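You operate a simulated robot arm through the tools that you are given. There is no shell and no other tool. Be economical: measure what you need, move in short steps, check, and stop when the job is done.

You are at the controls of a simulated two-armed robot. One attempt, no reset.

JOB
Move the stray teal and purple reels home, then tube the grey roll.
Fine: on the ribbon rack, each to the post with felt of its colour, no ribbon shed; the small roll into the longest open card tube, plugged.

Only the result counts: the job must be done as asked and must still hold three seconds after the hand-in. Knocking over, shifting, dropping, spilling or breaking anything else fails it.

ROBOT AND FRAMES
Two 7-joint arms with two-finger grippers on one trunk, on a base that drives. Base frame: it is fixed to the floor where the robot stands at the start and does not move with it; the origin is under the middle of the robot, x ahead of it, y to its left, z up. Units: cm, rad, N and s.
The left shoulder is at the start at [7.8, 15.1, 91.3], the right one opposite. With the tool pointing down near the work surface each hand reaches from about 28 to 80 cm from the robot's upright axis, wherever it stands, measured 20 degrees to its own side. Places, roughly: small roll [100, 75, 50]; white plug (7x7x5 cm) [80, -40, 90]. Payload 2.54 kg a hand.
Tool frame (each hand has its own): the origin (TCP) lies between the finger pads and is the grasp point; the fingertips stand 3 cm ahead of it; z points along the fingers, y is the line along which they close. Largest opening 11.6 cm; the body of the gripper starts 9.5 cm behind the TCP.
Orientation is that of the tool frame in the base frame, as a unit quaternion [w, x, y, z]. With the fingers straight down and closing along the base's y, the tool's x points along the base's -x, its y along +y and its z along -z.

CONTROLS
- The arms move only by the tool nudge_tool. It takes "left_series", "right_series" or both (then of equal length, played together; a hand with none holds still); each is a list of rows, each a list of 7 numbers: the shift along the base's x, y, z in units of 200 mm (1.0 is 200 mm), then the turn, a rotation vector about the base's x, y, z in units of 120 degrees (1.0 is 120 degrees), then the opening, from 0 (shut) to 1 (fully open). In form: [[x, y, z, ax, ay, az, hand], ...]. A call has 1 to 8 rows; each row is the pose to reach, as a shift and turn from the pose commanded when the call began. A call with a number of a shift or a turn outside -1 to 1 is refused whole. Rows are played at 5 a second. More than 5 cm and 0.15 rad between two rows, or a gripper value outside its range, and nothing of the call is played. Where a pose cannot be reached the arm comes as near as it can. A force on the tool above 90 N (or 10 N above the force at the start of the call, whichever is more), or a blocked arm, ends the call early, and 0.2 s more pass. Each finger travels about 7.2 cm/s and halts on what it meets, pressing with about 26 N; the grip force reading is that of the motor and also rises with nothing between the fingers. The clock runs only during rows and for 0.2 s after the last one: add rows that repeat a pose to give the fingers time. The reply holds the time, the measured pose of the TCP, the force on the tool along the base axes, the opening and the grip force, in the units named above and with some noise, with the torque about the TCP (base axes, N m) and any sound that the robot's microphone picked up, and new pictures: "views" is both (left out), scene, wrist or none (wrist: the cameras of the hands that moved).
- Cameras (640 x 400 px; columns grow to the right, rows downward): "scene" is now at [16.09, 0.36, 106.43]; the picture's right is [0.03, -1.00, 0.00], its down [-0.24, -0.01, -0.97] and it looks along [0.97, 0.03, -0.24] (base axes); focal length 214 px, centre (320, 200). "left" rides on the left gripper at [6.9, 1.5, -12.2] in its tool frame; the picture's right is [-0.22, 0.98, 0.00], its down [-0.83, -0.18, -0.53] and it looks along [-0.52, -0.12, 0.85] (tool axes); focal length 251 px, centre (320, 200). "right" rides on the right gripper at [6.9, -1.5, -12.2] in its tool frame; the picture's right is [0.21, 0.98, 0.00], its down [-0.83, 0.18, -0.53] and it looks along [-0.52, 0.11, 0.85] (tool axes); focal length 251 px, centre (320, 200). There is no depth. A picture from a camera that has moved, and an enlarged one, comes with that camera's place and axes in the base frame and with its lens.
- slide_trunk(by): slides the trunk up (or, below 0, down) by that many cm; the arms and the scene camera ride with it, the base frame stays. It gives what a move gives, with no picture.
- roll_base(legs): drives the robot by 1 to 6 legs, each [ahead, left, turn to the left] in cm, cm and rad, along the robot's own axes; the way and the turn of a leg run together, so that a leg with both is an arc; at most 150 cm and 3.142 rad a leg. The arms and the cameras ride along, it lands a little off, and it stops where it bumps. It gives what a move gives, and a new picture of the scene camera.
- aim_head(pan, tilt): turns the head with the scene camera to pan (to the left, within 1.396 rad either way) and tilt (down, from -0.506 to 1.204), counted from straight ahead of the robot. It gives what a move gives, and a new picture of the scene camera.
- inspect(camera, box): a new picture of the part [left, top, right, bottom] of that camera's present view, enlarged. The clock stands still meanwhile.
- close_job(): hands the job in; it is judged then, once.

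Go step by step. Nothing tells you exact positions but the pictures and the camera data: compare them with the known pose of the tool, close in by small moves and look again before you grip or let go. The budget is 120 turns and 260 pictures, counting those below and the enlarged ones. Unless the task says otherwise, let go and move clear before handing in, and close with one line.

The tools are called after "Call:" as name(argument=value, ...) on one line, values as JSON. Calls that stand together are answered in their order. nudge_tool: Moves the arms, as the interface text tells. Its arguments: {"type":"object","properties":{"left_series":{"type":"array","items":{"type":"array","items":{"type":"number"}}},"right_series":{"type":"array","items":{"type":"array","items":{"type":"number"}}},"views":{"type":"string","enum":["both","scene","wrist","none"]}},"required":[]} The other tools are called the same way: slide_trunk (by) slides the trunk up or down; roll_base (legs) drives the base; aim_head (pan, tilt) turns the head that bears the scene camera; inspect (camera, box) takes an enlarged picture of a part of a camera's view; close_job () hands the job in.

At the start:

```text
time_s: 0.0
left_eef_pos: [44.7, 18.11, 100.08]
left_tcp_rot: [0.0, -0.001, 1.0, 0.0]
left_ft_force: [0.6, -0.6, 0.5]
left_moment: [0.0, 0.02, 0.0]
left_opening: 11.59
left_grip_force: 0.1
right_eef_pos: [30.86, -12.64, 99.98]
right_tcp_rot: [0.001, 0.0, 1.0, 0.0]
right_ft_force: [0.8, -1.3, -0.1]
right_moment: [0.0, 0.0, 0.0]
right_opening: 11.62
right_grip_force: 0.2
trunk travel left (down, up): [-15.0, 13.9]
robot x, y, heading: [0.29, -0.12, -0.0]
head pan, tilt: [0.03, 0.241]
```

scene: 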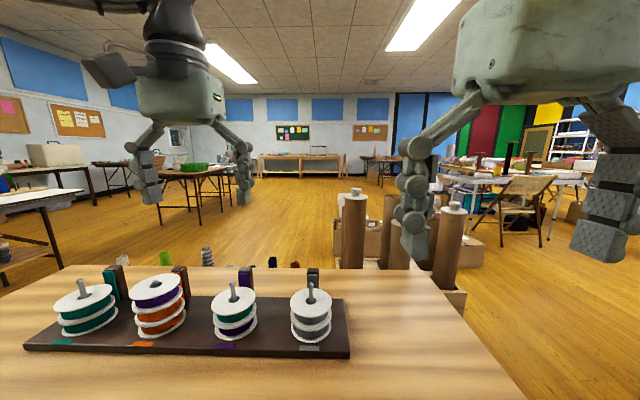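
right: 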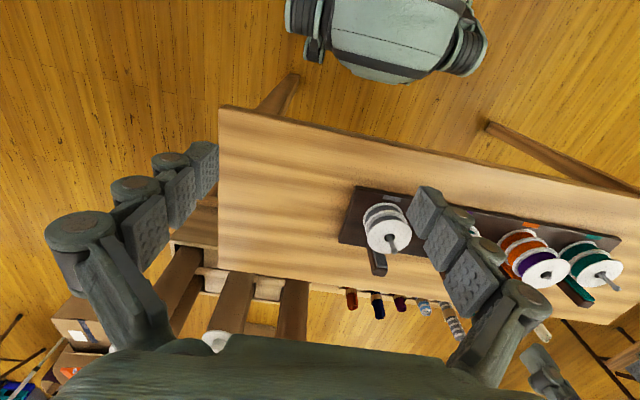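
left: 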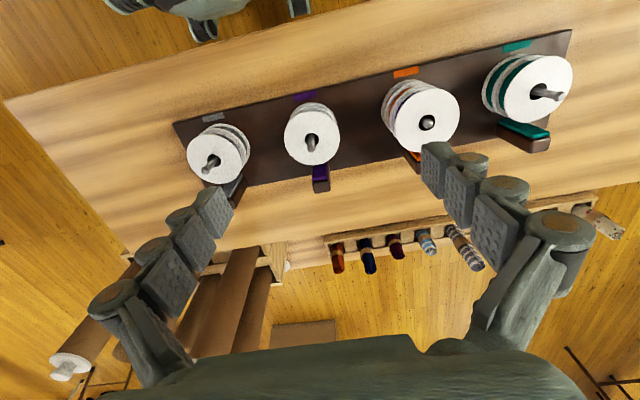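

I see a ribbon rack with four posts (teal, orange, purple, grey felt) on a table; beyond it stand card tubes. I'll enlarge the rack and the tubes first.

Call:
inspect(camera="scene", box=[20, 250, 360, 370])

Call:
inspect(camera="scene", box=[320, 170, 520, 310])

Call:
inspect(camera="left", box=[160, 20, 640, 320])

```text
1.88 times, centred on (190, 310) of scene
camera zoom: at [16.09, 0.36, 106.43], right [0.03, -1.0, 0.0], down [-0.24, -0.01, -0.97], along [0.97, 0.03, -0.24], focal length 404 px, centre (565, -7)
```

zoom: 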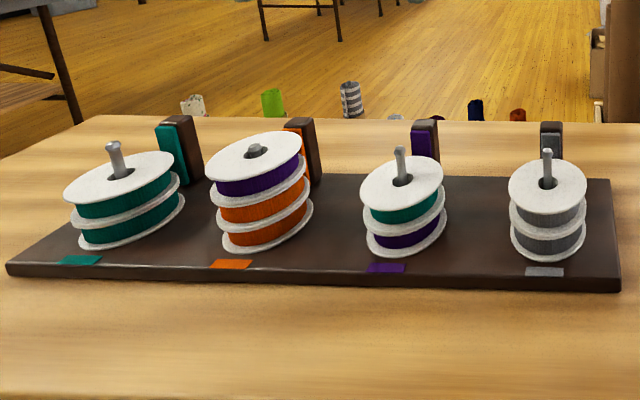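

```text
2.86 times, centred on (420, 240) of scene
camera zoom: at [16.09, 0.36, 106.43], right [0.03, -1.0, 0.0], down [-0.24, -0.01, -0.97], along [0.97, 0.03, -0.24], focal length 613 px, centre (34, 86)
```

zoom: 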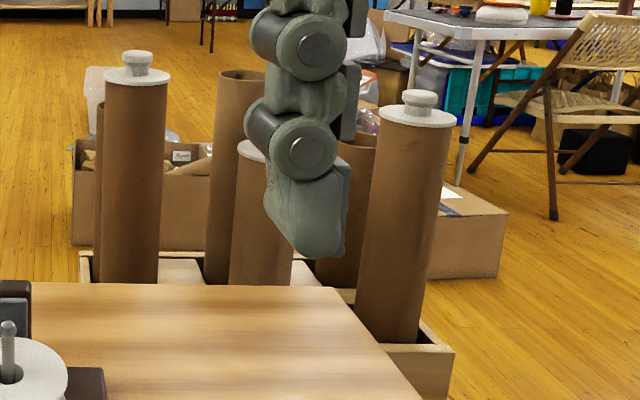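

```text
1.33 times, centred on (400, 170) of left
camera zoom: at [37.8, 19.58, 112.17], right [0.21, 0.98, 0.0], down [0.83, -0.18, 0.53], along [0.52, -0.11, -0.85], focal length 335 px, centre (213, 240)
```

zoom: 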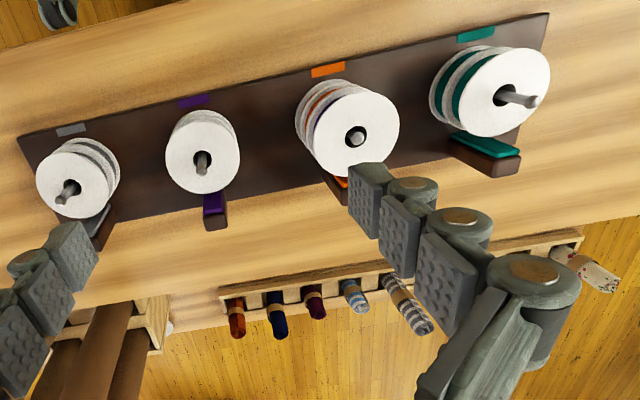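

The rack reads: teal post with two teal, orange post with a purple on top, purple post with a teal on top. Now I'll look round for the roll, the tubes and the plug.

Call:
aim_head(pan=0.65, tilt=0.6)

Call:
aim_head(pan=-0.6, tilt=0.5)

```text
time_s: 1.0
left_eef_pos: [44.55, 18.03, 100.0]
left_tcp_rot: [0.0, -0.001, 1.0, 0.0]
left_ft_force: [0.2, -1.6, -0.2]
left_moment: [0.02, 0.03, -0.02]
left_opening: 11.58
left_grip_force: 0.1
right_eef_pos: [30.89, -12.7, 99.98]
right_tcp_rot: [0.0, 0.0, 1.0, 0.0]
right_ft_force: [0.9, -0.6, -0.4]
right_moment: [0.02, -0.01, 0.02]
right_opening: 11.58
right_grip_force: 0.1
trunk travel left (down, up): [-15.0, 13.9]
robot x, y, heading: [-0.24, 0.03, 0.004]
head pan, tilt: [0.649, 0.6]
camera scene: at [13.81, 5.43, 103.13], right [0.6, -0.8, 0.0], down [-0.45, -0.34, -0.83], along [0.66, 0.5, -0.56], focal length 214 px, centre (320, 200)
```

scene: 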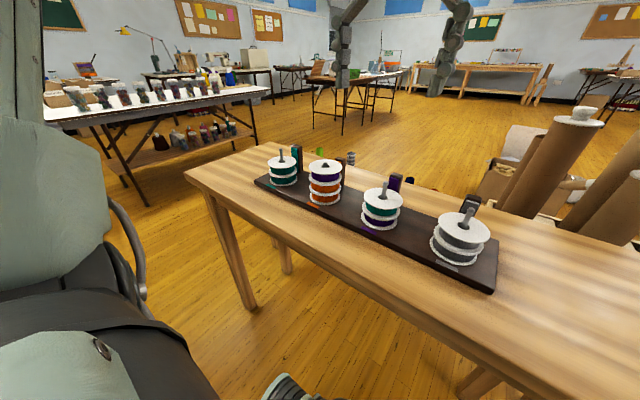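

```text
time_s: 2.4
left_eef_pos: [44.63, 18.12, 100.03]
left_tcp_rot: [0.0, -0.001, 1.0, 0.0]
left_ft_force: [-0.6, 0.4, -0.3]
left_moment: [0.02, 0.0, 0.01]
left_opening: 11.59
left_grip_force: 0.2
right_eef_pos: [30.75, -12.6, 100.1]
right_tcp_rot: [0.0, 0.0, 1.0, 0.0]
right_ft_force: [0.2, -0.1, 0.1]
right_moment: [0.02, 0.0, -0.01]
right_opening: 11.57
right_grip_force: 0.1
trunk travel left (down, up): [-15.0, 13.9]
robot x, y, heading: [-0.21, 0.19, 0.001]
head pan, tilt: [-0.6, 0.499]
camera scene: at [14.27, -5.04, 104.04], right [-0.56, -0.83, 0.0], down [-0.4, 0.27, -0.88], along [0.72, -0.5, -0.48], focal length 214 px, centre (320, 200)
```

scene: 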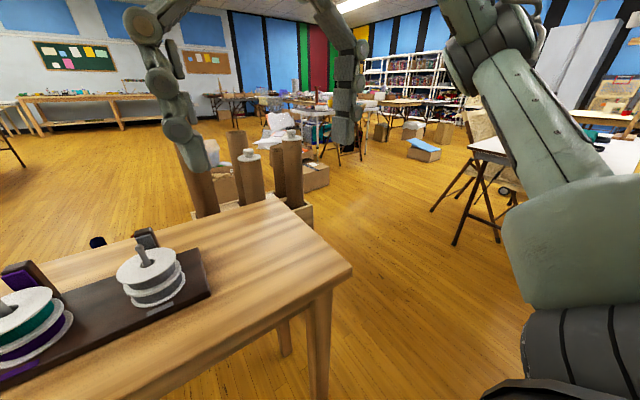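

The small roll seems to be in the roll rack beyond the table. Reels first: I move the left hand over the purple post to measure more closely.

Call:
aim_head(pan=0.5, tilt=0.7)

Call:
nudge_tool(left_series=[[0.08, -0.04, -0.15, 0, 0, 0, 1], [0.16, -0.085, -0.3, 0, 0, 0, 1], [0.16, -0.085, -0.3, 0, 0, 0, 1]], views="both")

```text
time_s: 3.8
left_eef_pos: [44.66, 18.03, 100.09]
left_tcp_rot: [-0.001, -0.001, 1.0, 0.0]
left_ft_force: [0.0, 0.0, 0.2]
left_moment: [0.02, -0.03, 0.01]
left_opening: 11.6
left_grip_force: 0.1
right_eef_pos: [30.75, -12.65, 100.02]
right_tcp_rot: [0.0, 0.0, 1.0, 0.0]
right_ft_force: [-0.2, 0.1, -0.7]
right_moment: [-0.03, -0.01, -0.02]
right_opening: 11.58
right_grip_force: 0.1
trunk travel left (down, up): [-15.0, 13.9]
robot x, y, heading: [0.09, -0.05, -0.004]
head pan, tilt: [0.499, 0.7]
camera scene: at [14.22, 4.15, 102.27], right [0.48, -0.88, 0.0], down [-0.57, -0.31, -0.77], along [0.67, 0.37, -0.64], focal length 214 px, centre (320, 200)
```

scene: 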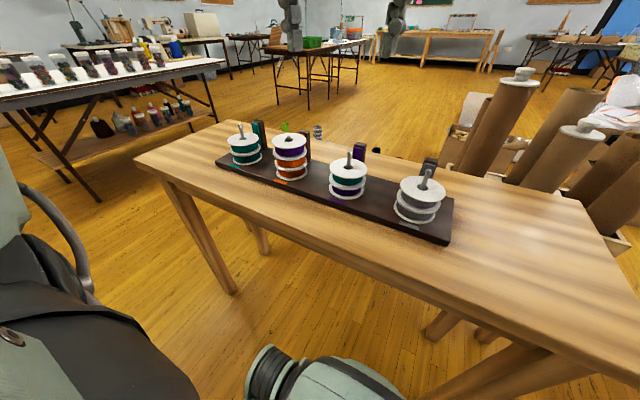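

```text
time_s: 4.6
left_eef_pos: [47.91, 16.33, 94.1]
left_tcp_rot: [0.0, 0.0, 1.0, 0.0]
left_ft_force: [0.2, 0.0, 0.0]
left_moment: [0.02, -0.02, 0.03]
left_opening: 11.61
left_grip_force: 0.0
right_eef_pos: [30.87, -12.56, 99.89]
right_tcp_rot: [0.0, 0.0, 1.0, 0.0]
right_ft_force: [-0.3, -0.1, -0.8]
right_moment: [-0.03, 0.02, -0.01]
right_opening: 11.61
right_grip_force: 0.1
trunk travel left (down, up): [-15.0, 13.9]
robot x, y, heading: [-0.27, 0.13, -0.004]
head pan, tilt: [0.499, 0.7]
camera scene: at [14.22, 4.16, 102.27], right [0.48, -0.88, 0.0], down [-0.57, -0.31, -0.76], along [0.67, 0.37, -0.64], focal length 214 px, centre (320, 200)
camera left: at [41.0, 17.79, 106.24], right [0.21, 0.98, 0.0], down [0.83, -0.18, 0.53], along [0.52, -0.11, -0.85], focal length 251 px, centre (320, 200)
```

scene: 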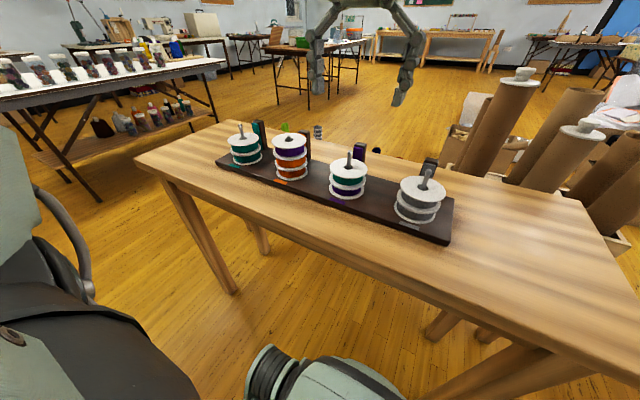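
left: 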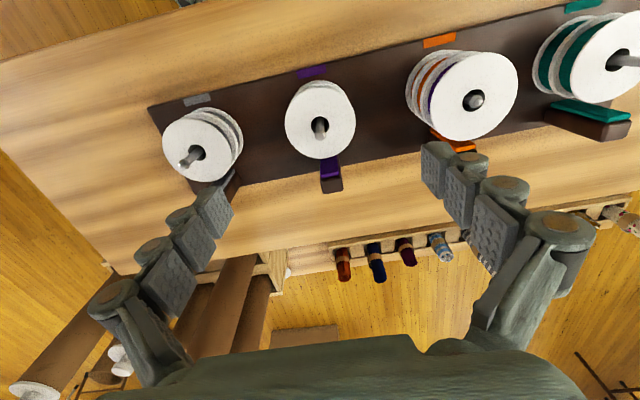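

I'm above the purple post; enlarging both views for accurate triangulation.

Call:
inspect(camera="scene", box=[210, 110, 460, 260])

Call:
inspect(camera="left", box=[220, 40, 540, 240])

```text
2.56 times, centred on (335, 185) of scene
camera zoom: at [14.22, 4.16, 102.27], right [0.48, -0.88, 0.0], down [-0.57, -0.31, -0.76], along [0.67, 0.37, -0.64], focal length 549 px, centre (282, 238)
```

zoom: 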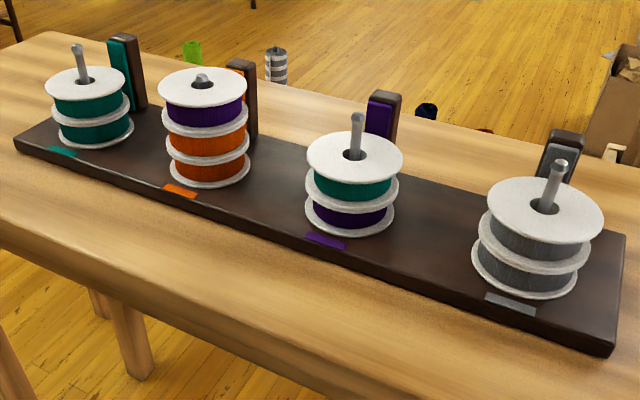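

```text
2.00 times, centred on (380, 140) of left
camera zoom: at [41.0, 17.79, 106.24], right [0.21, 0.98, 0.0], down [0.83, -0.18, 0.53], along [0.52, -0.11, -0.85], focal length 503 px, centre (200, 320)
```

zoom: 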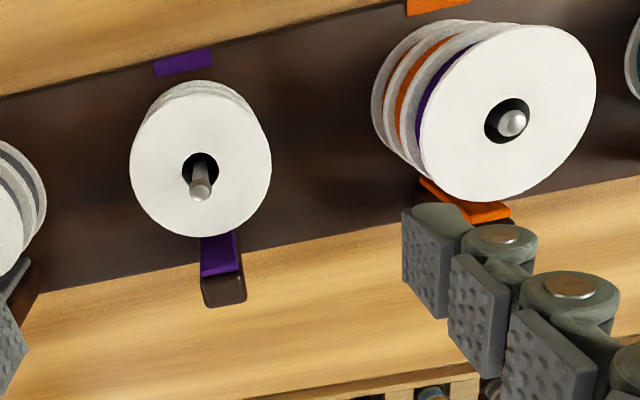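

Purple post is at about [48.2, 16.45], tip z 83.5; reels are about 7.35 cm wide and 2.6 tall, top flange at z≈80. I descend with fingers straddling the top (teal) reel and check.

Call:
nudge_tool(left_series=[[0.015, 0.006, -0.2, 0, 0, 0, 1], [0.015, 0.006, -0.4, 0, 0, 0, 1], [0.015, 0.006, -0.55, 0, 0, 0, 1], [0.015, 0.006, -0.6, 0, 0, 0, 1], [0.015, 0.006, -0.6, 0, 0, 0, 1]], views="both")

Call:
inspect(camera="scene", box=[270, 100, 430, 220])

```text
time_s: 5.8
left_eef_pos: [47.97, 16.34, 81.88]
left_tcp_rot: [0.0, -0.001, 1.0, 0.001]
left_ft_force: [0.9, 0.6, -0.9]
left_moment: [0.04, 0.02, 0.02]
left_opening: 11.59
left_grip_force: 0.0
right_eef_pos: [30.88, -12.69, 100.14]
right_tcp_rot: [0.0, -0.001, 1.0, 0.0]
right_ft_force: [0.0, -0.9, -0.4]
right_moment: [0.0, 0.0, 0.05]
right_opening: 11.58
right_grip_force: 0.0
trunk travel left (down, up): [-15.0, 13.9]
robot x, y, heading: [0.22, 0.33, 0.003]
head pan, tilt: [0.499, 0.7]
camera scene: at [14.22, 4.16, 102.27], right [0.48, -0.88, 0.0], down [-0.57, -0.31, -0.76], along [0.67, 0.37, -0.64], focal length 214 px, centre (320, 200)
camera left: at [41.14, 17.91, 94.12], right [0.21, 0.98, 0.0], down [0.83, -0.18, 0.53], along [0.52, -0.11, -0.85], focal length 251 px, centre (320, 200)
```

scene: 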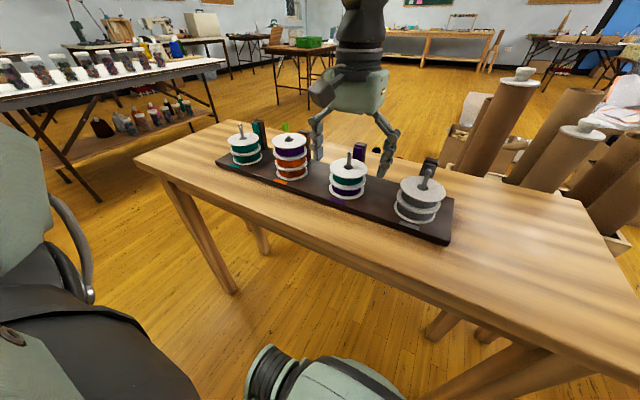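
left: 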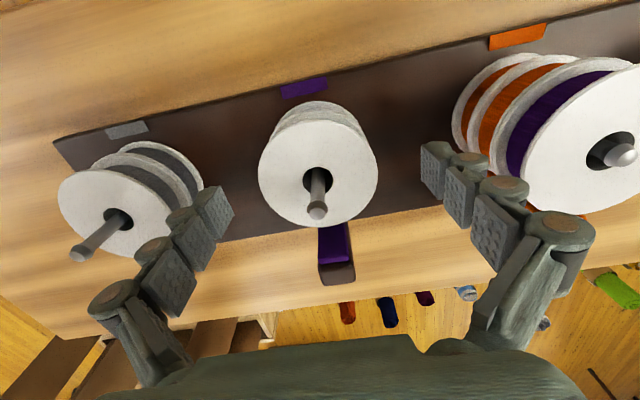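

```text
3.33 times, centred on (350, 160) of scene
camera zoom: at [14.22, 4.16, 102.27], right [0.48, -0.88, 0.0], down [-0.57, -0.31, -0.76], along [0.67, 0.37, -0.64], focal length 715 px, centre (220, 333)
```

zoom: 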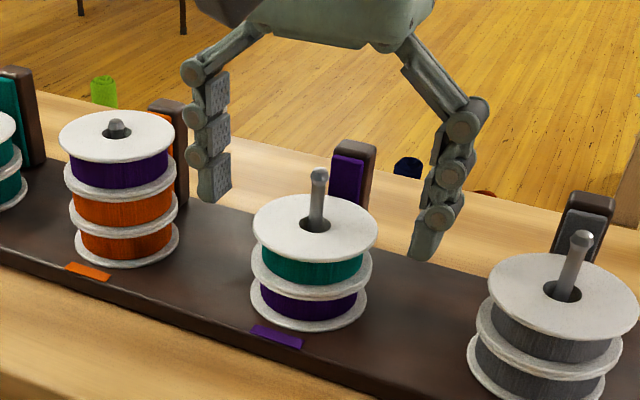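

The reel is centred near [48.2, 16.2] between the fingers, so I lower by 0.7 cm and close on the teal reel.

Call:
nudge_tool(left_series=[[0.011, -0.005, -0.035, 0, 0, 0, 1], [0.011, -0.005, -0.035, 0, 0, 0, 0.75], [0.011, -0.005, -0.035, 0, 0, 0, 0.68], [0.011, -0.005, -0.035, 0, 0, 0, 0.6], [0.011, -0.005, -0.035, 0, 0, 0, 0.58], [0.011, -0.005, -0.035, 0, 0, 0, 0.58]], views="both")

Call:
inspect(camera="scene", box=[270, 100, 430, 220])

```text
time_s: 7.2
left_eef_pos: [48.23, 16.48, 81.28]
left_tcp_rot: [0.0, 0.0, 1.0, 0.0]
left_ft_force: [0.0, 0.2, 2.3]
left_moment: [0.01, 0.02, 0.0]
left_opening: 6.98
left_grip_force: 25.7
right_eef_pos: [30.88, -12.77, 100.01]
right_tcp_rot: [0.0, 0.0, 1.0, -0.001]
right_ft_force: [0.9, 0.0, -0.4]
right_moment: [-0.04, -0.03, -0.02]
right_opening: 11.62
right_grip_force: 0.1
trunk travel left (down, up): [-15.0, 13.9]
robot x, y, heading: [-0.16, 0.02, 0.004]
head pan, tilt: [0.499, 0.7]
camera scene: at [14.21, 4.15, 102.27], right [0.48, -0.88, 0.0], down [-0.57, -0.31, -0.77], along [0.67, 0.37, -0.64], focal length 214 px, centre (320, 200)
camera left: at [41.42, 17.87, 93.49], right [0.21, 0.98, 0.0], down [0.83, -0.18, 0.53], along [0.52, -0.11, -0.84], focal length 251 px, centre (320, 200)
```

scene: 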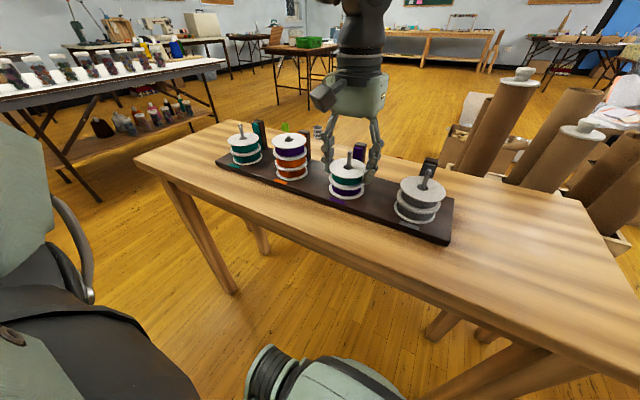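
left: 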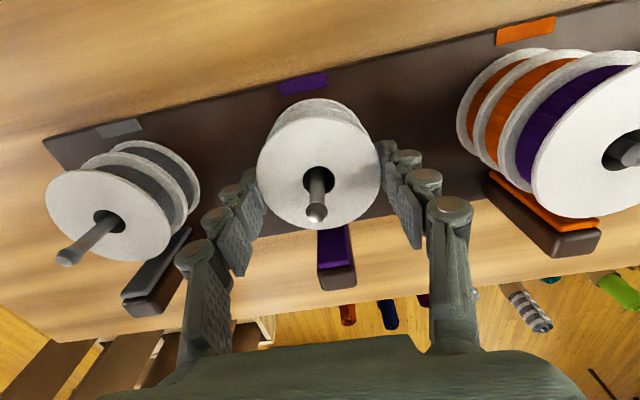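

```text
3.33 times, centred on (350, 160) of scene
camera zoom: at [14.21, 4.15, 102.27], right [0.48, -0.88, 0.0], down [-0.57, -0.31, -0.77], along [0.67, 0.37, -0.64], focal length 715 px, centre (220, 333)
```

zoom: 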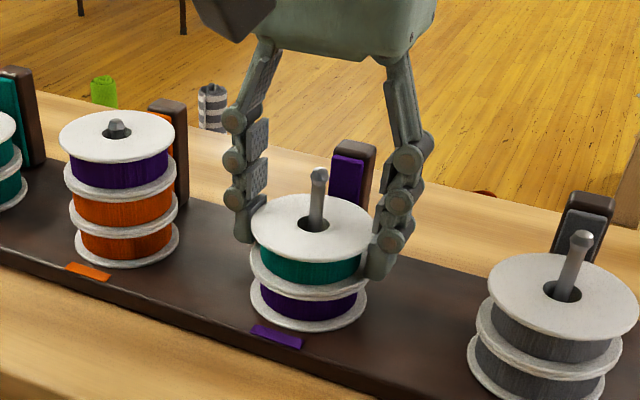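

It's held at 6.98 cm. I lift a little to check that only the teal reel comes up.

Call:
nudge_tool(left_series=[[0, 0, 0.05, 0, 0, 0, 0.58], [0, 0, 0.1, 0, 0, 0, 0.58]], views="none")

Call:
inspect(camera="scene", box=[270, 100, 430, 220])

```text
time_s: 7.8
left_eef_pos: [48.26, 16.32, 83.35]
left_tcp_rot: [-0.001, -0.001, 1.0, 0.0]
left_ft_force: [-0.2, 0.0, -0.9]
left_moment: [-0.01, 0.0, 0.06]
left_opening: 6.97
left_grip_force: 25.8
right_eef_pos: [30.93, -12.63, 100.12]
right_tcp_rot: [0.0, 0.001, 1.0, 0.0]
right_ft_force: [-0.5, 0.1, 0.4]
right_moment: [-0.01, -0.03, -0.02]
right_opening: 11.59
right_grip_force: 0.1
trunk travel left (down, up): [-15.0, 13.9]
robot x, y, heading: [-0.03, -0.18, -0.001]
head pan, tilt: [0.499, 0.7]
```

```text
3.33 times, centred on (350, 160) of scene
camera zoom: at [14.22, 4.15, 102.26], right [0.48, -0.88, 0.0], down [-0.57, -0.31, -0.76], along [0.67, 0.37, -0.64], focal length 715 px, centre (220, 333)
```

zoom: 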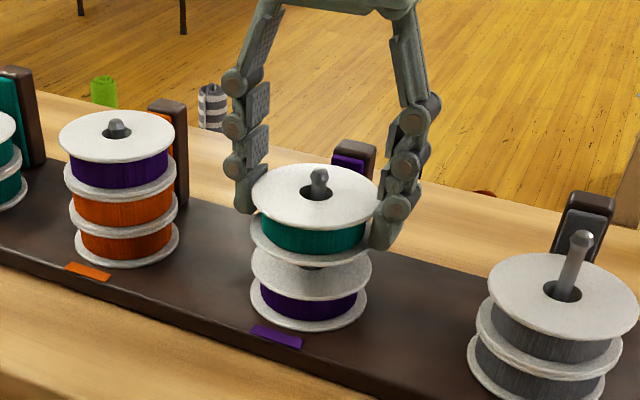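

Only the teal reel lifts. I raise it clear and move toward the teal post, stopping short to measure that post.

Call:
nudge_tool(left_series=[[0, 0, 0.22, 0, 0, 0, 0.58], [0, 0, 0.44, 0, 0, 0, 0.58], [0, 0.24, 0.46, 0, 0, 0, 0.58], [0, 0.48, 0.46, 0, 0, 0, 0.58], [0, 0.72, 0.46, 0, 0, 0, 0.58], [0, 0.9, 0.46, 0, 0, 0, 0.58], [0, 0.9, 0.46, 0, 0, 0, 0.58]], views="both")

Call:
inspect(camera="scene", box=[210, 110, 370, 220])

Call:
inspect(camera="left", box=[320, 0, 640, 200])

```text
time_s: 9.4
left_eef_pos: [48.61, 34.56, 92.37]
left_tcp_rot: [0.001, -0.002, 1.0, 0.001]
left_ft_force: [0.2, 0.1, -0.6]
left_moment: [0.0, 0.02, 0.0]
left_opening: 6.96
left_grip_force: 26.1
right_eef_pos: [30.88, -12.64, 100.04]
right_tcp_rot: [-0.001, 0.0, 1.0, 0.0]
right_ft_force: [-0.7, 0.0, 0.1]
right_moment: [0.01, -0.01, 0.03]
right_opening: 11.61
right_grip_force: 0.0
trunk travel left (down, up): [-15.0, 13.9]
robot x, y, heading: [-0.42, 0.02, 0.002]
head pan, tilt: [0.499, 0.7]
camera scene: at [14.22, 4.16, 102.26], right [0.48, -0.88, 0.0], down [-0.57, -0.31, -0.76], along [0.67, 0.37, -0.64], focal length 214 px, centre (320, 200)
camera left: at [41.67, 35.95, 104.49], right [0.21, 0.98, 0.0], down [0.83, -0.18, 0.53], along [0.52, -0.11, -0.85], focal length 251 px, centre (320, 200)
```

scene: 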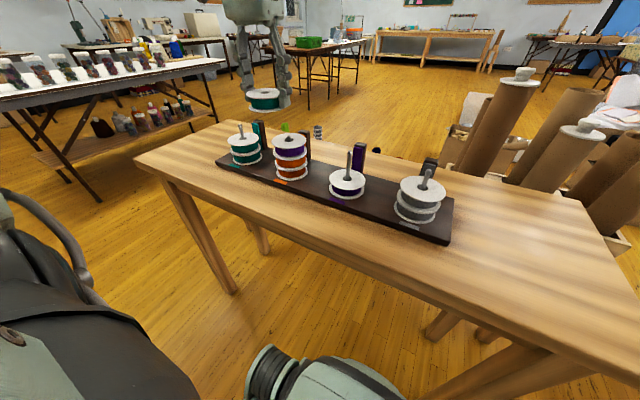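
left: 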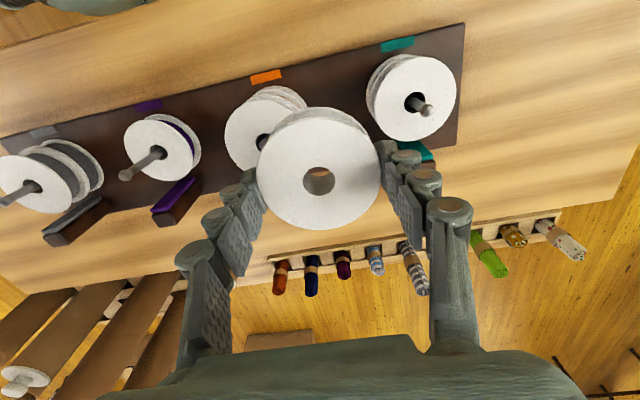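

```text
3.64 times, centred on (290, 165) of scene
camera zoom: at [14.22, 4.16, 102.26], right [0.48, -0.88, 0.0], down [-0.57, -0.31, -0.76], along [0.67, 0.37, -0.64], focal length 780 px, centre (429, 327)
```

zoom: 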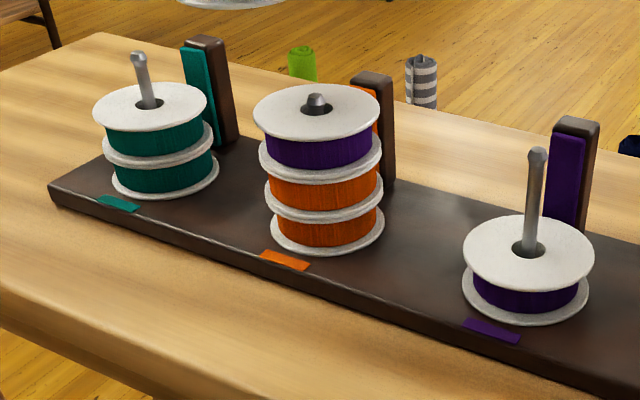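

```text
2.00 times, centred on (480, 100) of left
camera zoom: at [41.67, 35.95, 104.49], right [0.21, 0.98, 0.0], down [0.83, -0.18, 0.53], along [0.52, -0.11, -0.85], focal length 503 px, centre (0, 400)
```

zoom: 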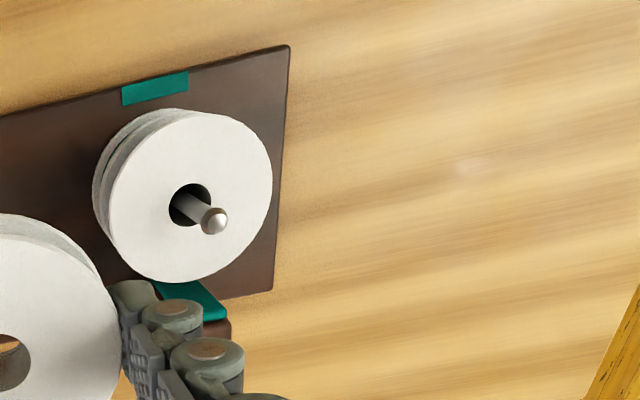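

Teal post is at about [48.1, 43.65]. I carry the reel there, just above its tip, and check the hole over the post.

Call:
nudge_tool(left_series=[[-0.02, 0.23, 0, 0, 0, 0, 0.58], [-0.022, 0.455, 0, 0, 0, 0, 0.58], [-0.022, 0.455, -0.15, 0, 0, 0, 0.58], [-0.022, 0.455, -0.15, 0, 0, 0, 0.58]], views="wrist")

Call:
inspect(camera="scene", box=[190, 70, 350, 190])

Call:
inspect(camera="left", box=[240, 80, 400, 240])

```text
time_s: 10.4
left_eef_pos: [48.03, 43.75, 89.43]
left_tcp_rot: [0.0, -0.001, 1.0, 0.0]
left_ft_force: [-0.2, 0.0, -0.2]
left_moment: [0.02, 0.02, 0.0]
left_opening: 6.97
left_grip_force: 26.4
right_eef_pos: [30.9, -12.64, 99.94]
right_tcp_rot: [0.0, 0.0, 1.0, 0.0]
right_ft_force: [-0.2, -0.2, -0.1]
right_moment: [0.03, 0.0, -0.01]
right_opening: 11.6
right_grip_force: 0.1
trunk travel left (down, up): [-15.0, 13.9]
robot x, y, heading: [-0.12, -0.04, 0.0]
head pan, tilt: [0.499, 0.7]
camera left: at [41.13, 45.24, 101.58], right [0.21, 0.98, 0.0], down [0.83, -0.18, 0.53], along [0.52, -0.11, -0.85], focal length 251 px, centre (320, 200)
```

left: 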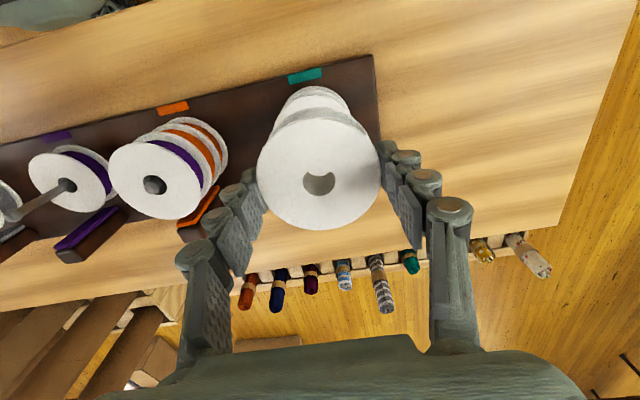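

```text
3.33 times, centred on (270, 130) of scene
camera zoom: at [14.22, 4.16, 102.27], right [0.48, -0.88, 0.0], down [-0.57, -0.31, -0.76], along [0.67, 0.37, -0.64], focal length 715 px, centre (487, 433)
```

zoom: 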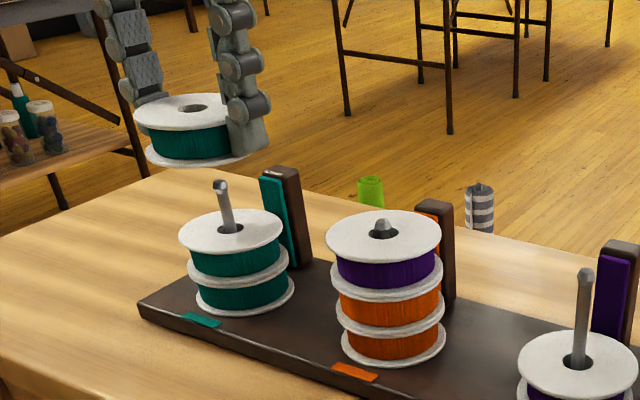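

```text
2.50 times, centred on (320, 160) of left
camera zoom: at [41.13, 45.24, 101.58], right [0.21, 0.98, 0.0], down [0.83, -0.18, 0.53], along [0.52, -0.11, -0.85], focal length 629 px, centre (320, 300)
```

zoom: 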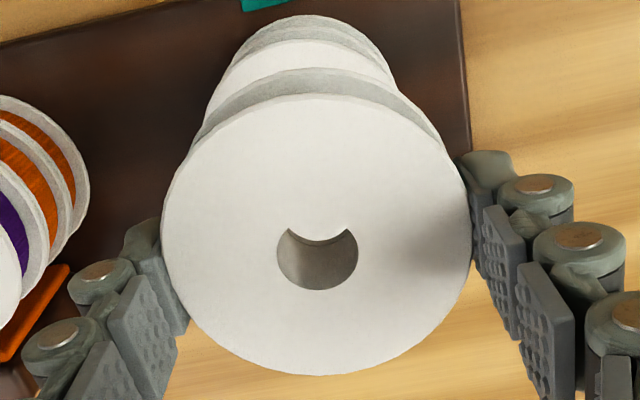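

The reel hangs above the post; I want a closer look through the hole before lowering.

Call:
inspect(camera="left", box=[290, 150, 350, 210])

Call:
inspect(camera="scene", box=[215, 80, 275, 170])

```text
6.67 times, centred on (320, 180) of left
camera zoom: at [41.13, 45.24, 101.58], right [0.21, 0.98, 0.0], down [0.83, -0.18, 0.53], along [0.52, -0.11, -0.85], focal length 1676 px, centre (320, 333)
```

zoom: 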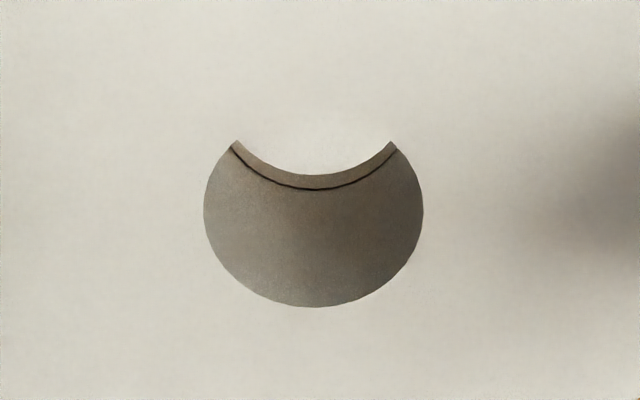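

```text
4.44 times, centred on (245, 125) of scene
camera zoom: at [14.22, 4.16, 102.27], right [0.48, -0.88, 0.0], down [-0.57, -0.31, -0.76], along [0.67, 0.37, -0.64], focal length 953 px, centre (653, 533)
```

zoom: 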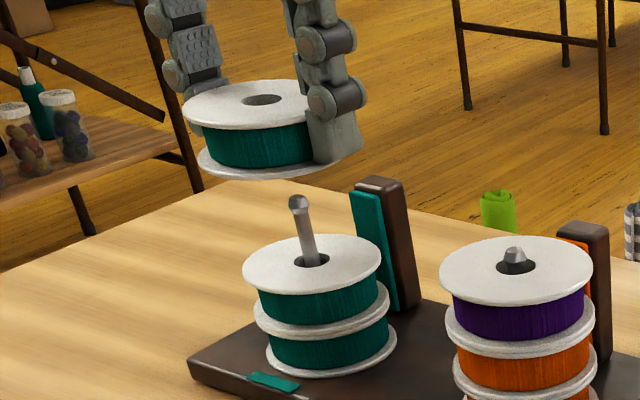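

Both views agree the reel is about 0.6 cm too far left, so I shift y by −0.6 and lower to just above the tip.

Call:
nudge_tool(left_series=[[0, -0.03, 0, 0, 0, 0, 0.58], [0, -0.03, -0.07, 0, 0, 0, 0.58], [0, -0.03, -0.07, 0, 0, 0, 0.58]], views="none")

Call:
inspect(camera="scene", box=[215, 80, 275, 170])

Call:
inspect(camera="left", box=[240, 80, 400, 240])

```text
time_s: 11.2
left_eef_pos: [47.91, 43.06, 88.03]
left_tcp_rot: [0.0, -0.002, 1.0, 0.0]
left_ft_force: [0.6, -0.7, -0.9]
left_moment: [-0.01, 0.01, 0.01]
left_opening: 6.93
left_grip_force: 26.8
right_eef_pos: [30.88, -12.56, 100.11]
right_tcp_rot: [0.0, 0.0, 1.0, 0.0]
right_ft_force: [0.4, 0.1, -0.3]
right_moment: [0.0, 0.01, 0.01]
right_opening: 11.6
right_grip_force: 0.0
trunk travel left (down, up): [-15.0, 13.9]
robot x, y, heading: [-0.32, 0.05, 0.002]
head pan, tilt: [0.499, 0.7]
```

```text
4.44 times, centred on (245, 125) of scene
camera zoom: at [14.22, 4.16, 102.26], right [0.48, -0.88, 0.0], down [-0.57, -0.31, -0.76], along [0.67, 0.37, -0.64], focal length 953 px, centre (653, 533)
```

zoom: 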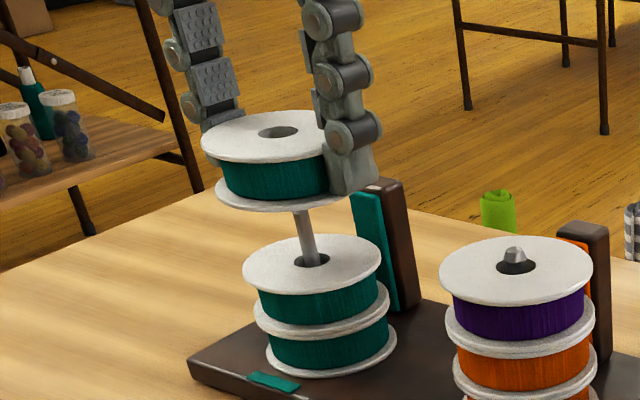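

```text
2.50 times, centred on (320, 160) of left
camera zoom: at [41.05, 44.54, 100.21], right [0.21, 0.98, 0.0], down [0.83, -0.18, 0.53], along [0.52, -0.11, -0.85], focal length 629 px, centre (320, 300)
```

zoom: 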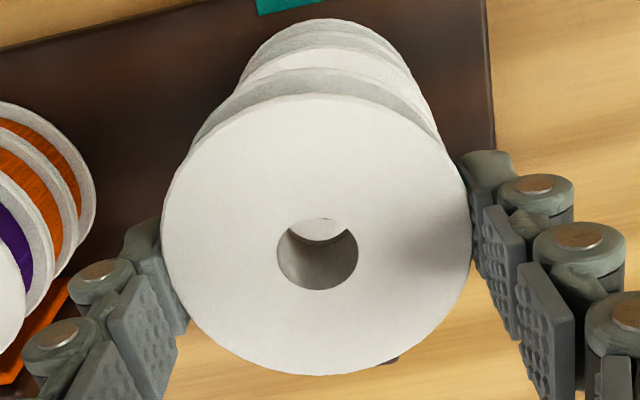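

Alignment looks good in both views. I lower slowly over the post and watch the force.

Call:
nudge_tool(left_series=[[0, 0, -0.03, 0, 0, 0, 0.58], [0, 0, -0.06, 0, 0, 0, 0.58], [0, 0, -0.09, 0, 0, 0, 0.58], [0, 0, -0.12, 0, 0, 0, 0.58], [0, 0, -0.12, 0, 0, 0, 0.58]], views="none")

Call:
inspect(camera="scene", box=[215, 80, 275, 170])

Call:
inspect(camera="left", box=[240, 80, 400, 240])

```text
time_s: 12.4
left_eef_pos: [47.96, 42.87, 85.75]
left_tcp_rot: [0.001, 0.0, 1.0, 0.0]
left_ft_force: [3.2, 1.8, 0.6]
left_moment: [0.02, -0.07, 0.0]
left_opening: 6.95
left_grip_force: 26.5
right_eef_pos: [30.74, -12.64, 99.96]
right_tcp_rot: [0.0, 0.0, 1.0, 0.0]
right_ft_force: [-0.9, 0.0, 0.1]
right_moment: [-0.02, -0.03, -0.01]
right_opening: 11.59
right_grip_force: 0.1
trunk travel left (down, up): [-15.0, 13.9]
robot x, y, heading: [0.06, 0.34, -0.003]
head pan, tilt: [0.499, 0.7]
```

```text
4.44 times, centred on (245, 125) of scene
camera zoom: at [14.24, 4.16, 102.26], right [0.48, -0.88, 0.0], down [-0.57, -0.31, -0.76], along [0.67, 0.37, -0.64], focal length 953 px, centre (653, 533)
```

zoom: 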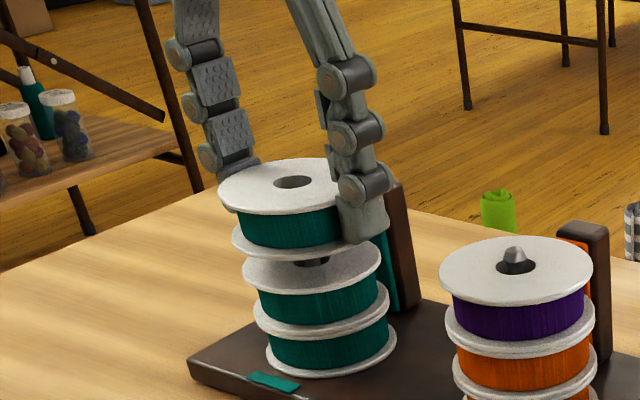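

```text
2.50 times, centred on (320, 160) of left
camera zoom: at [41.08, 44.44, 97.8], right [0.21, 0.98, 0.0], down [0.83, -0.18, 0.54], along [0.52, -0.11, -0.84], focal length 629 px, centre (320, 300)
```

zoom: 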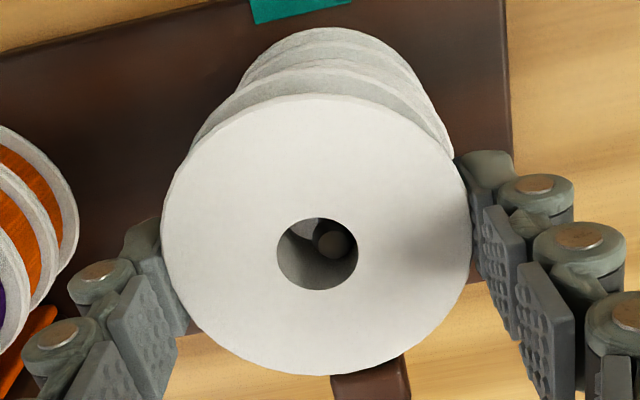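

The post is inside the hole with slight side force; I nudge +x/+y a little and lower to seat.

Call:
nudge_tool(left_series=[[0.012, 0.014, 0, 0, 0, 0, 0.58], [0.012, 0.014, -0.03, 0, 0, 0, 0.58], [0.012, 0.014, -0.06, 0, 0, 0, 0.58], [0.012, 0.014, -0.075, 0, 0, 0, 0.58], [0.012, 0.014, -0.075, 0, 0, 0, 0.58]], views="none")

Call:
inspect(camera="scene", box=[215, 80, 275, 170])

Call:
inspect(camera="left", box=[240, 80, 400, 240])

```text
time_s: 13.6
left_eef_pos: [48.13, 43.24, 84.24]
left_tcp_rot: [0.0, -0.001, 1.0, 0.0]
left_ft_force: [0.1, -0.6, 0.2]
left_moment: [0.0, 0.0, 0.01]
left_opening: 6.95
left_grip_force: 26.1
right_eef_pos: [30.81, -12.72, 99.98]
right_tcp_rot: [-0.001, 0.0, 1.0, 0.0]
right_ft_force: [-0.1, 0.3, 0.0]
right_moment: [0.0, 0.01, -0.04]
right_opening: 11.6
right_grip_force: 0.0
trunk travel left (down, up): [-15.0, 13.9]
robot x, y, heading: [0.09, -0.38, -0.004]
head pan, tilt: [0.499, 0.7]
```

```text
4.44 times, centred on (245, 125) of scene
camera zoom: at [14.22, 4.16, 102.26], right [0.48, -0.88, 0.0], down [-0.57, -0.31, -0.76], along [0.67, 0.37, -0.64], focal length 953 px, centre (653, 533)
```

zoom: 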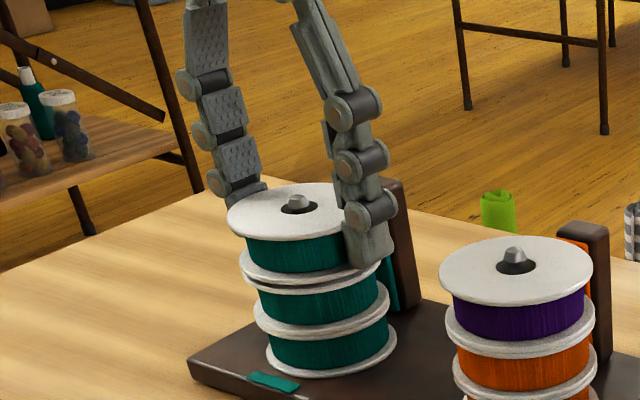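

```text
2.50 times, centred on (320, 160) of left
camera zoom: at [41.35, 44.7, 96.37], right [0.21, 0.98, 0.0], down [0.83, -0.18, 0.53], along [0.52, -0.11, -0.85], focal length 629 px, centre (320, 300)
```

zoom: 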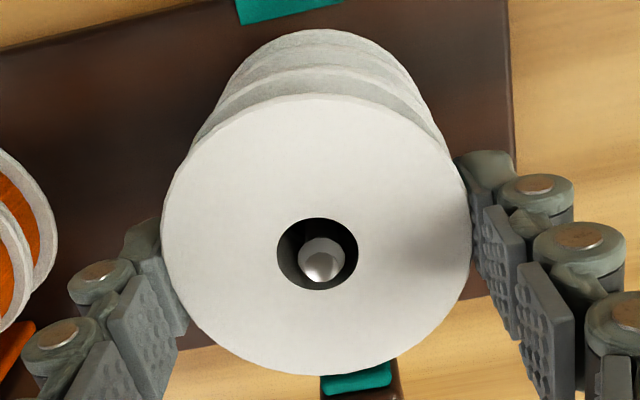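

Nearly seated; I lower gently until contact shows, in tiny steps.

Call:
nudge_tool(left_series=[[0, 0, -0.008, 0, 0, 0, 0.58], [0, 0, -0.016, 0, 0, 0, 0.58], [0, 0, -0.016, 0, 0, 0, 0.58]], views="none")

Call:
inspect(camera="scene", box=[215, 80, 275, 170])

```text
time_s: 14.4
left_eef_pos: [48.31, 43.18, 83.99]
left_tcp_rot: [0.0, -0.001, 1.0, 0.0]
left_ft_force: [0.1, 0.7, 1.5]
left_moment: [0.03, 0.04, -0.04]
left_opening: 6.96
left_grip_force: 26.4
right_eef_pos: [30.85, -12.71, 100.07]
right_tcp_rot: [0.0, -0.001, 1.0, 0.001]
right_ft_force: [-0.2, -0.6, 0.0]
right_moment: [0.01, -0.04, 0.0]
right_opening: 11.6
right_grip_force: 0.1
trunk travel left (down, up): [-15.0, 13.9]
robot x, y, heading: [0.03, -0.21, 0.0]
head pan, tilt: [0.499, 0.7]
```

```text
4.44 times, centred on (245, 125) of scene
camera zoom: at [14.21, 4.15, 102.27], right [0.48, -0.88, 0.0], down [-0.57, -0.31, -0.77], along [0.67, 0.37, -0.64], focal length 953 px, centre (653, 533)
```

zoom: 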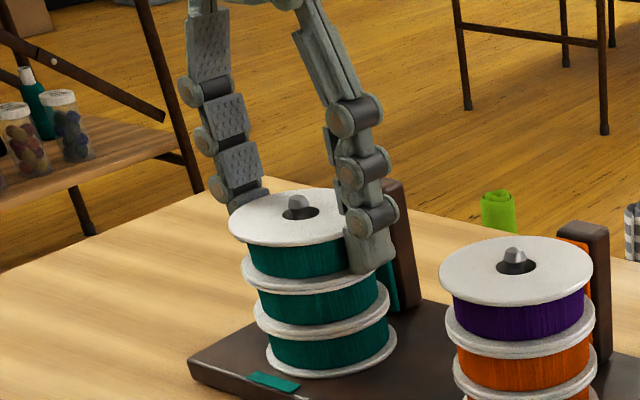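

Seated. I release, rise and go over the orange post's purple reel.

Call:
nudge_tool(left_series=[[0, 0, 0, 0, 0, 0, 0.75], [0, 0, 0, 0, 0, 0, 1], [0, 0, 0, 0, 0, 0, 1], [0, 0, 0.2, 0, 0, 0, 1], [0, 0, 0.4, 0, 0, 0, 1], [0, -0.23, 0.42, 0, 0, 0, 1], [0, -0.46, 0.42, 0, 0, 0, 1], [0, -0.67, 0.42, 0, 0, 0, 1]], views="both")

Call:
inspect(camera="scene", box=[210, 110, 370, 220])

Call:
inspect(camera="left", box=[160, 20, 480, 220])

```text
time_s: 16.2
left_eef_pos: [48.19, 29.49, 92.41]
left_tcp_rot: [0.0, -0.001, 1.0, 0.0]
left_ft_force: [0.1, 0.5, 0.1]
left_moment: [-0.02, 0.02, 0.02]
left_opening: 11.62
left_grip_force: 0.1
right_eef_pos: [30.85, -12.79, 99.87]
right_tcp_rot: [0.0, -0.001, 1.0, 0.0]
right_ft_force: [-0.3, -0.2, 1.0]
right_moment: [0.02, -0.02, -0.01]
right_opening: 11.59
right_grip_force: 0.1
trunk travel left (down, up): [-15.0, 13.9]
robot x, y, heading: [-0.08, 0.35, 0.003]
head pan, tilt: [0.499, 0.7]
camera scene: at [14.22, 4.13, 102.26], right [0.48, -0.88, 0.0], down [-0.57, -0.31, -0.77], along [0.67, 0.37, -0.64], focal length 214 px, centre (320, 200)
camera left: at [41.35, 31.0, 104.58], right [0.21, 0.98, 0.0], down [0.83, -0.18, 0.53], along [0.52, -0.11, -0.85], focal length 251 px, centre (320, 200)
```

scene: 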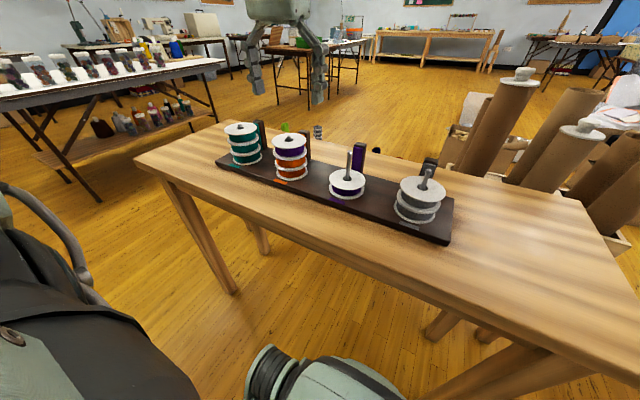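
left: 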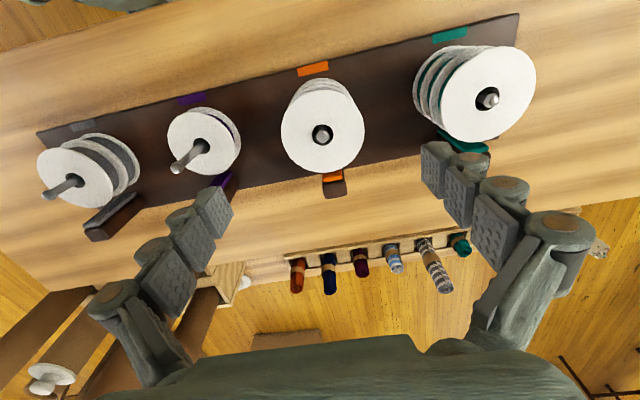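

```text
3.64 times, centred on (290, 165) of scene
camera zoom: at [14.22, 4.13, 102.26], right [0.48, -0.88, 0.0], down [-0.57, -0.31, -0.77], along [0.67, 0.37, -0.64], focal length 780 px, centre (429, 327)
```

zoom: 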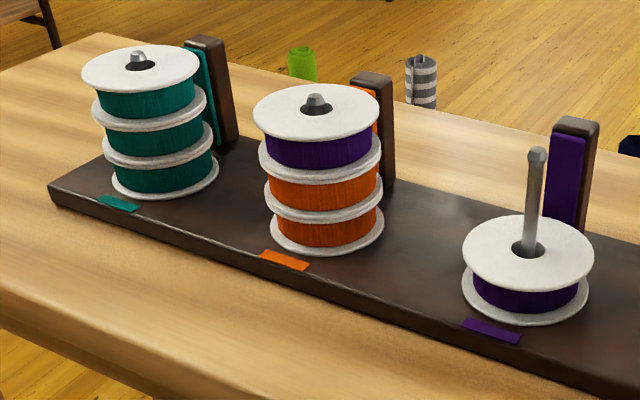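

```text
2.00 times, centred on (320, 120) of left
camera zoom: at [41.35, 31.0, 104.58], right [0.21, 0.98, 0.0], down [0.83, -0.18, 0.53], along [0.52, -0.11, -0.85], focal length 503 px, centre (320, 360)
```

zoom: 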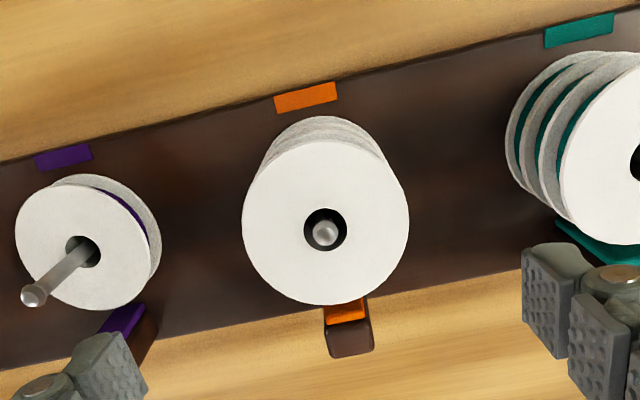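

Teal is home. Purple top reel centre ≈ [48.15, 29.8]; I descend over it to grip height.

Call:
nudge_tool(left_series=[[0, 0.016, -0.2, 0, 0, 0, 1], [0, 0.016, -0.36, 0, 0, 0, 1], [0, 0.016, -0.42, 0, 0, 0, 1], [0, 0.016, -0.42, 0, 0, 0, 1]], views="wrist")

Call:
inspect(camera="scene", box=[230, 100, 350, 190])

```text
time_s: 17.2
left_eef_pos: [48.14, 30.03, 83.99]
left_tcp_rot: [0.0, -0.001, 1.0, 0.0]
left_ft_force: [0.4, -0.5, 0.5]
left_moment: [0.0, 0.01, 0.01]
left_opening: 11.62
left_grip_force: 0.1
right_eef_pos: [30.76, -12.6, 99.93]
right_tcp_rot: [0.0, -0.001, 1.0, 0.0]
right_ft_force: [-0.1, -1.0, -0.5]
right_moment: [-0.01, 0.03, 0.02]
right_opening: 11.62
right_grip_force: 0.1
trunk travel left (down, up): [-15.0, 13.9]
robot x, y, heading: [-0.13, -0.17, 0.002]
head pan, tilt: [0.499, 0.7]
camera left: at [41.3, 31.56, 96.0], right [0.21, 0.98, 0.0], down [0.83, -0.18, 0.53], along [0.52, -0.11, -0.85], focal length 251 px, centre (320, 200)
```

left: 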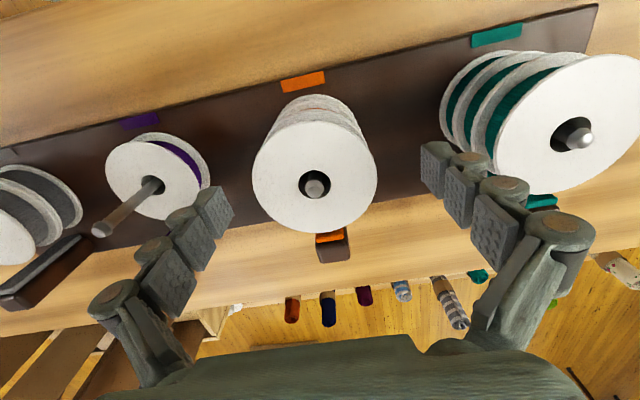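

```text
4.44 times, centred on (290, 145) of scene
camera zoom: at [14.22, 4.16, 102.27], right [0.48, -0.88, 0.0], down [-0.57, -0.31, -0.76], along [0.67, 0.37, -0.64], focal length 953 px, centre (453, 444)
```

zoom: 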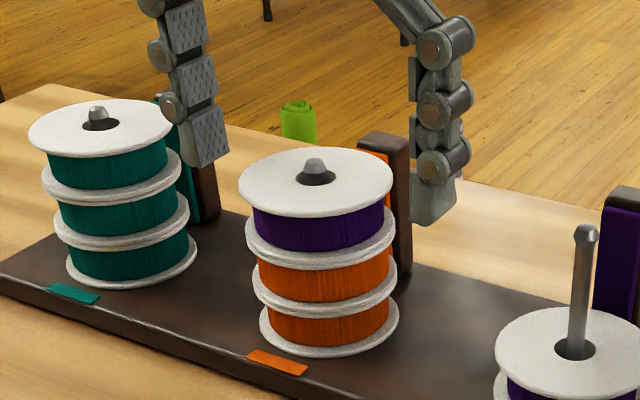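

Slightly left of centre; I shift −0.2 in y, close on it and lift a little.

Call:
nudge_tool(left_series=[[0.003, -0.01, 0, 0, 0, 0, 1], [0.003, -0.01, 0, 0, 0, 0, 0.75], [0.003, -0.01, 0, 0, 0, 0, 0.66], [0.003, -0.01, 0, 0, 0, 0, 0.58], [0.003, -0.01, 0, 0, 0, 0, 0.58], [0.003, -0.01, 0, 0, 0, 0, 0.58], [0.003, -0.01, 0.06, 0, 0, 0, 0.58]], views="none")

Call:
inspect(camera="scene", box=[230, 100, 350, 190])

```text
time_s: 18.8
left_eef_pos: [48.25, 29.92, 85.06]
left_tcp_rot: [0.0, 0.0, 1.0, 0.0]
left_ft_force: [-0.1, 0.5, 1.1]
left_moment: [0.03, 0.0, -0.02]
left_opening: 7.01
left_grip_force: 26.5
right_eef_pos: [30.81, -12.6, 100.05]
right_tcp_rot: [0.0, 0.0, 1.0, 0.0]
right_ft_force: [-0.7, -0.7, -0.8]
right_moment: [0.0, 0.01, 0.0]
right_opening: 11.61
right_grip_force: 0.1
trunk travel left (down, up): [-15.0, 13.9]
robot x, y, heading: [-0.19, -0.08, 0.003]
head pan, tilt: [0.499, 0.7]
```

```text
4.44 times, centred on (290, 145) of scene
camera zoom: at [14.22, 4.15, 102.26], right [0.48, -0.88, 0.0], down [-0.57, -0.31, -0.77], along [0.67, 0.37, -0.64], focal length 953 px, centre (453, 444)
```

zoom: 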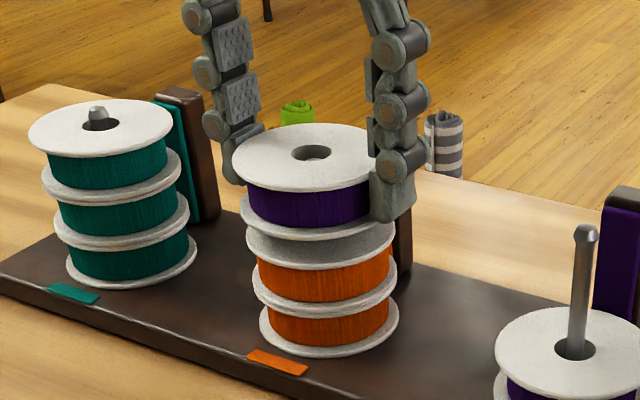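

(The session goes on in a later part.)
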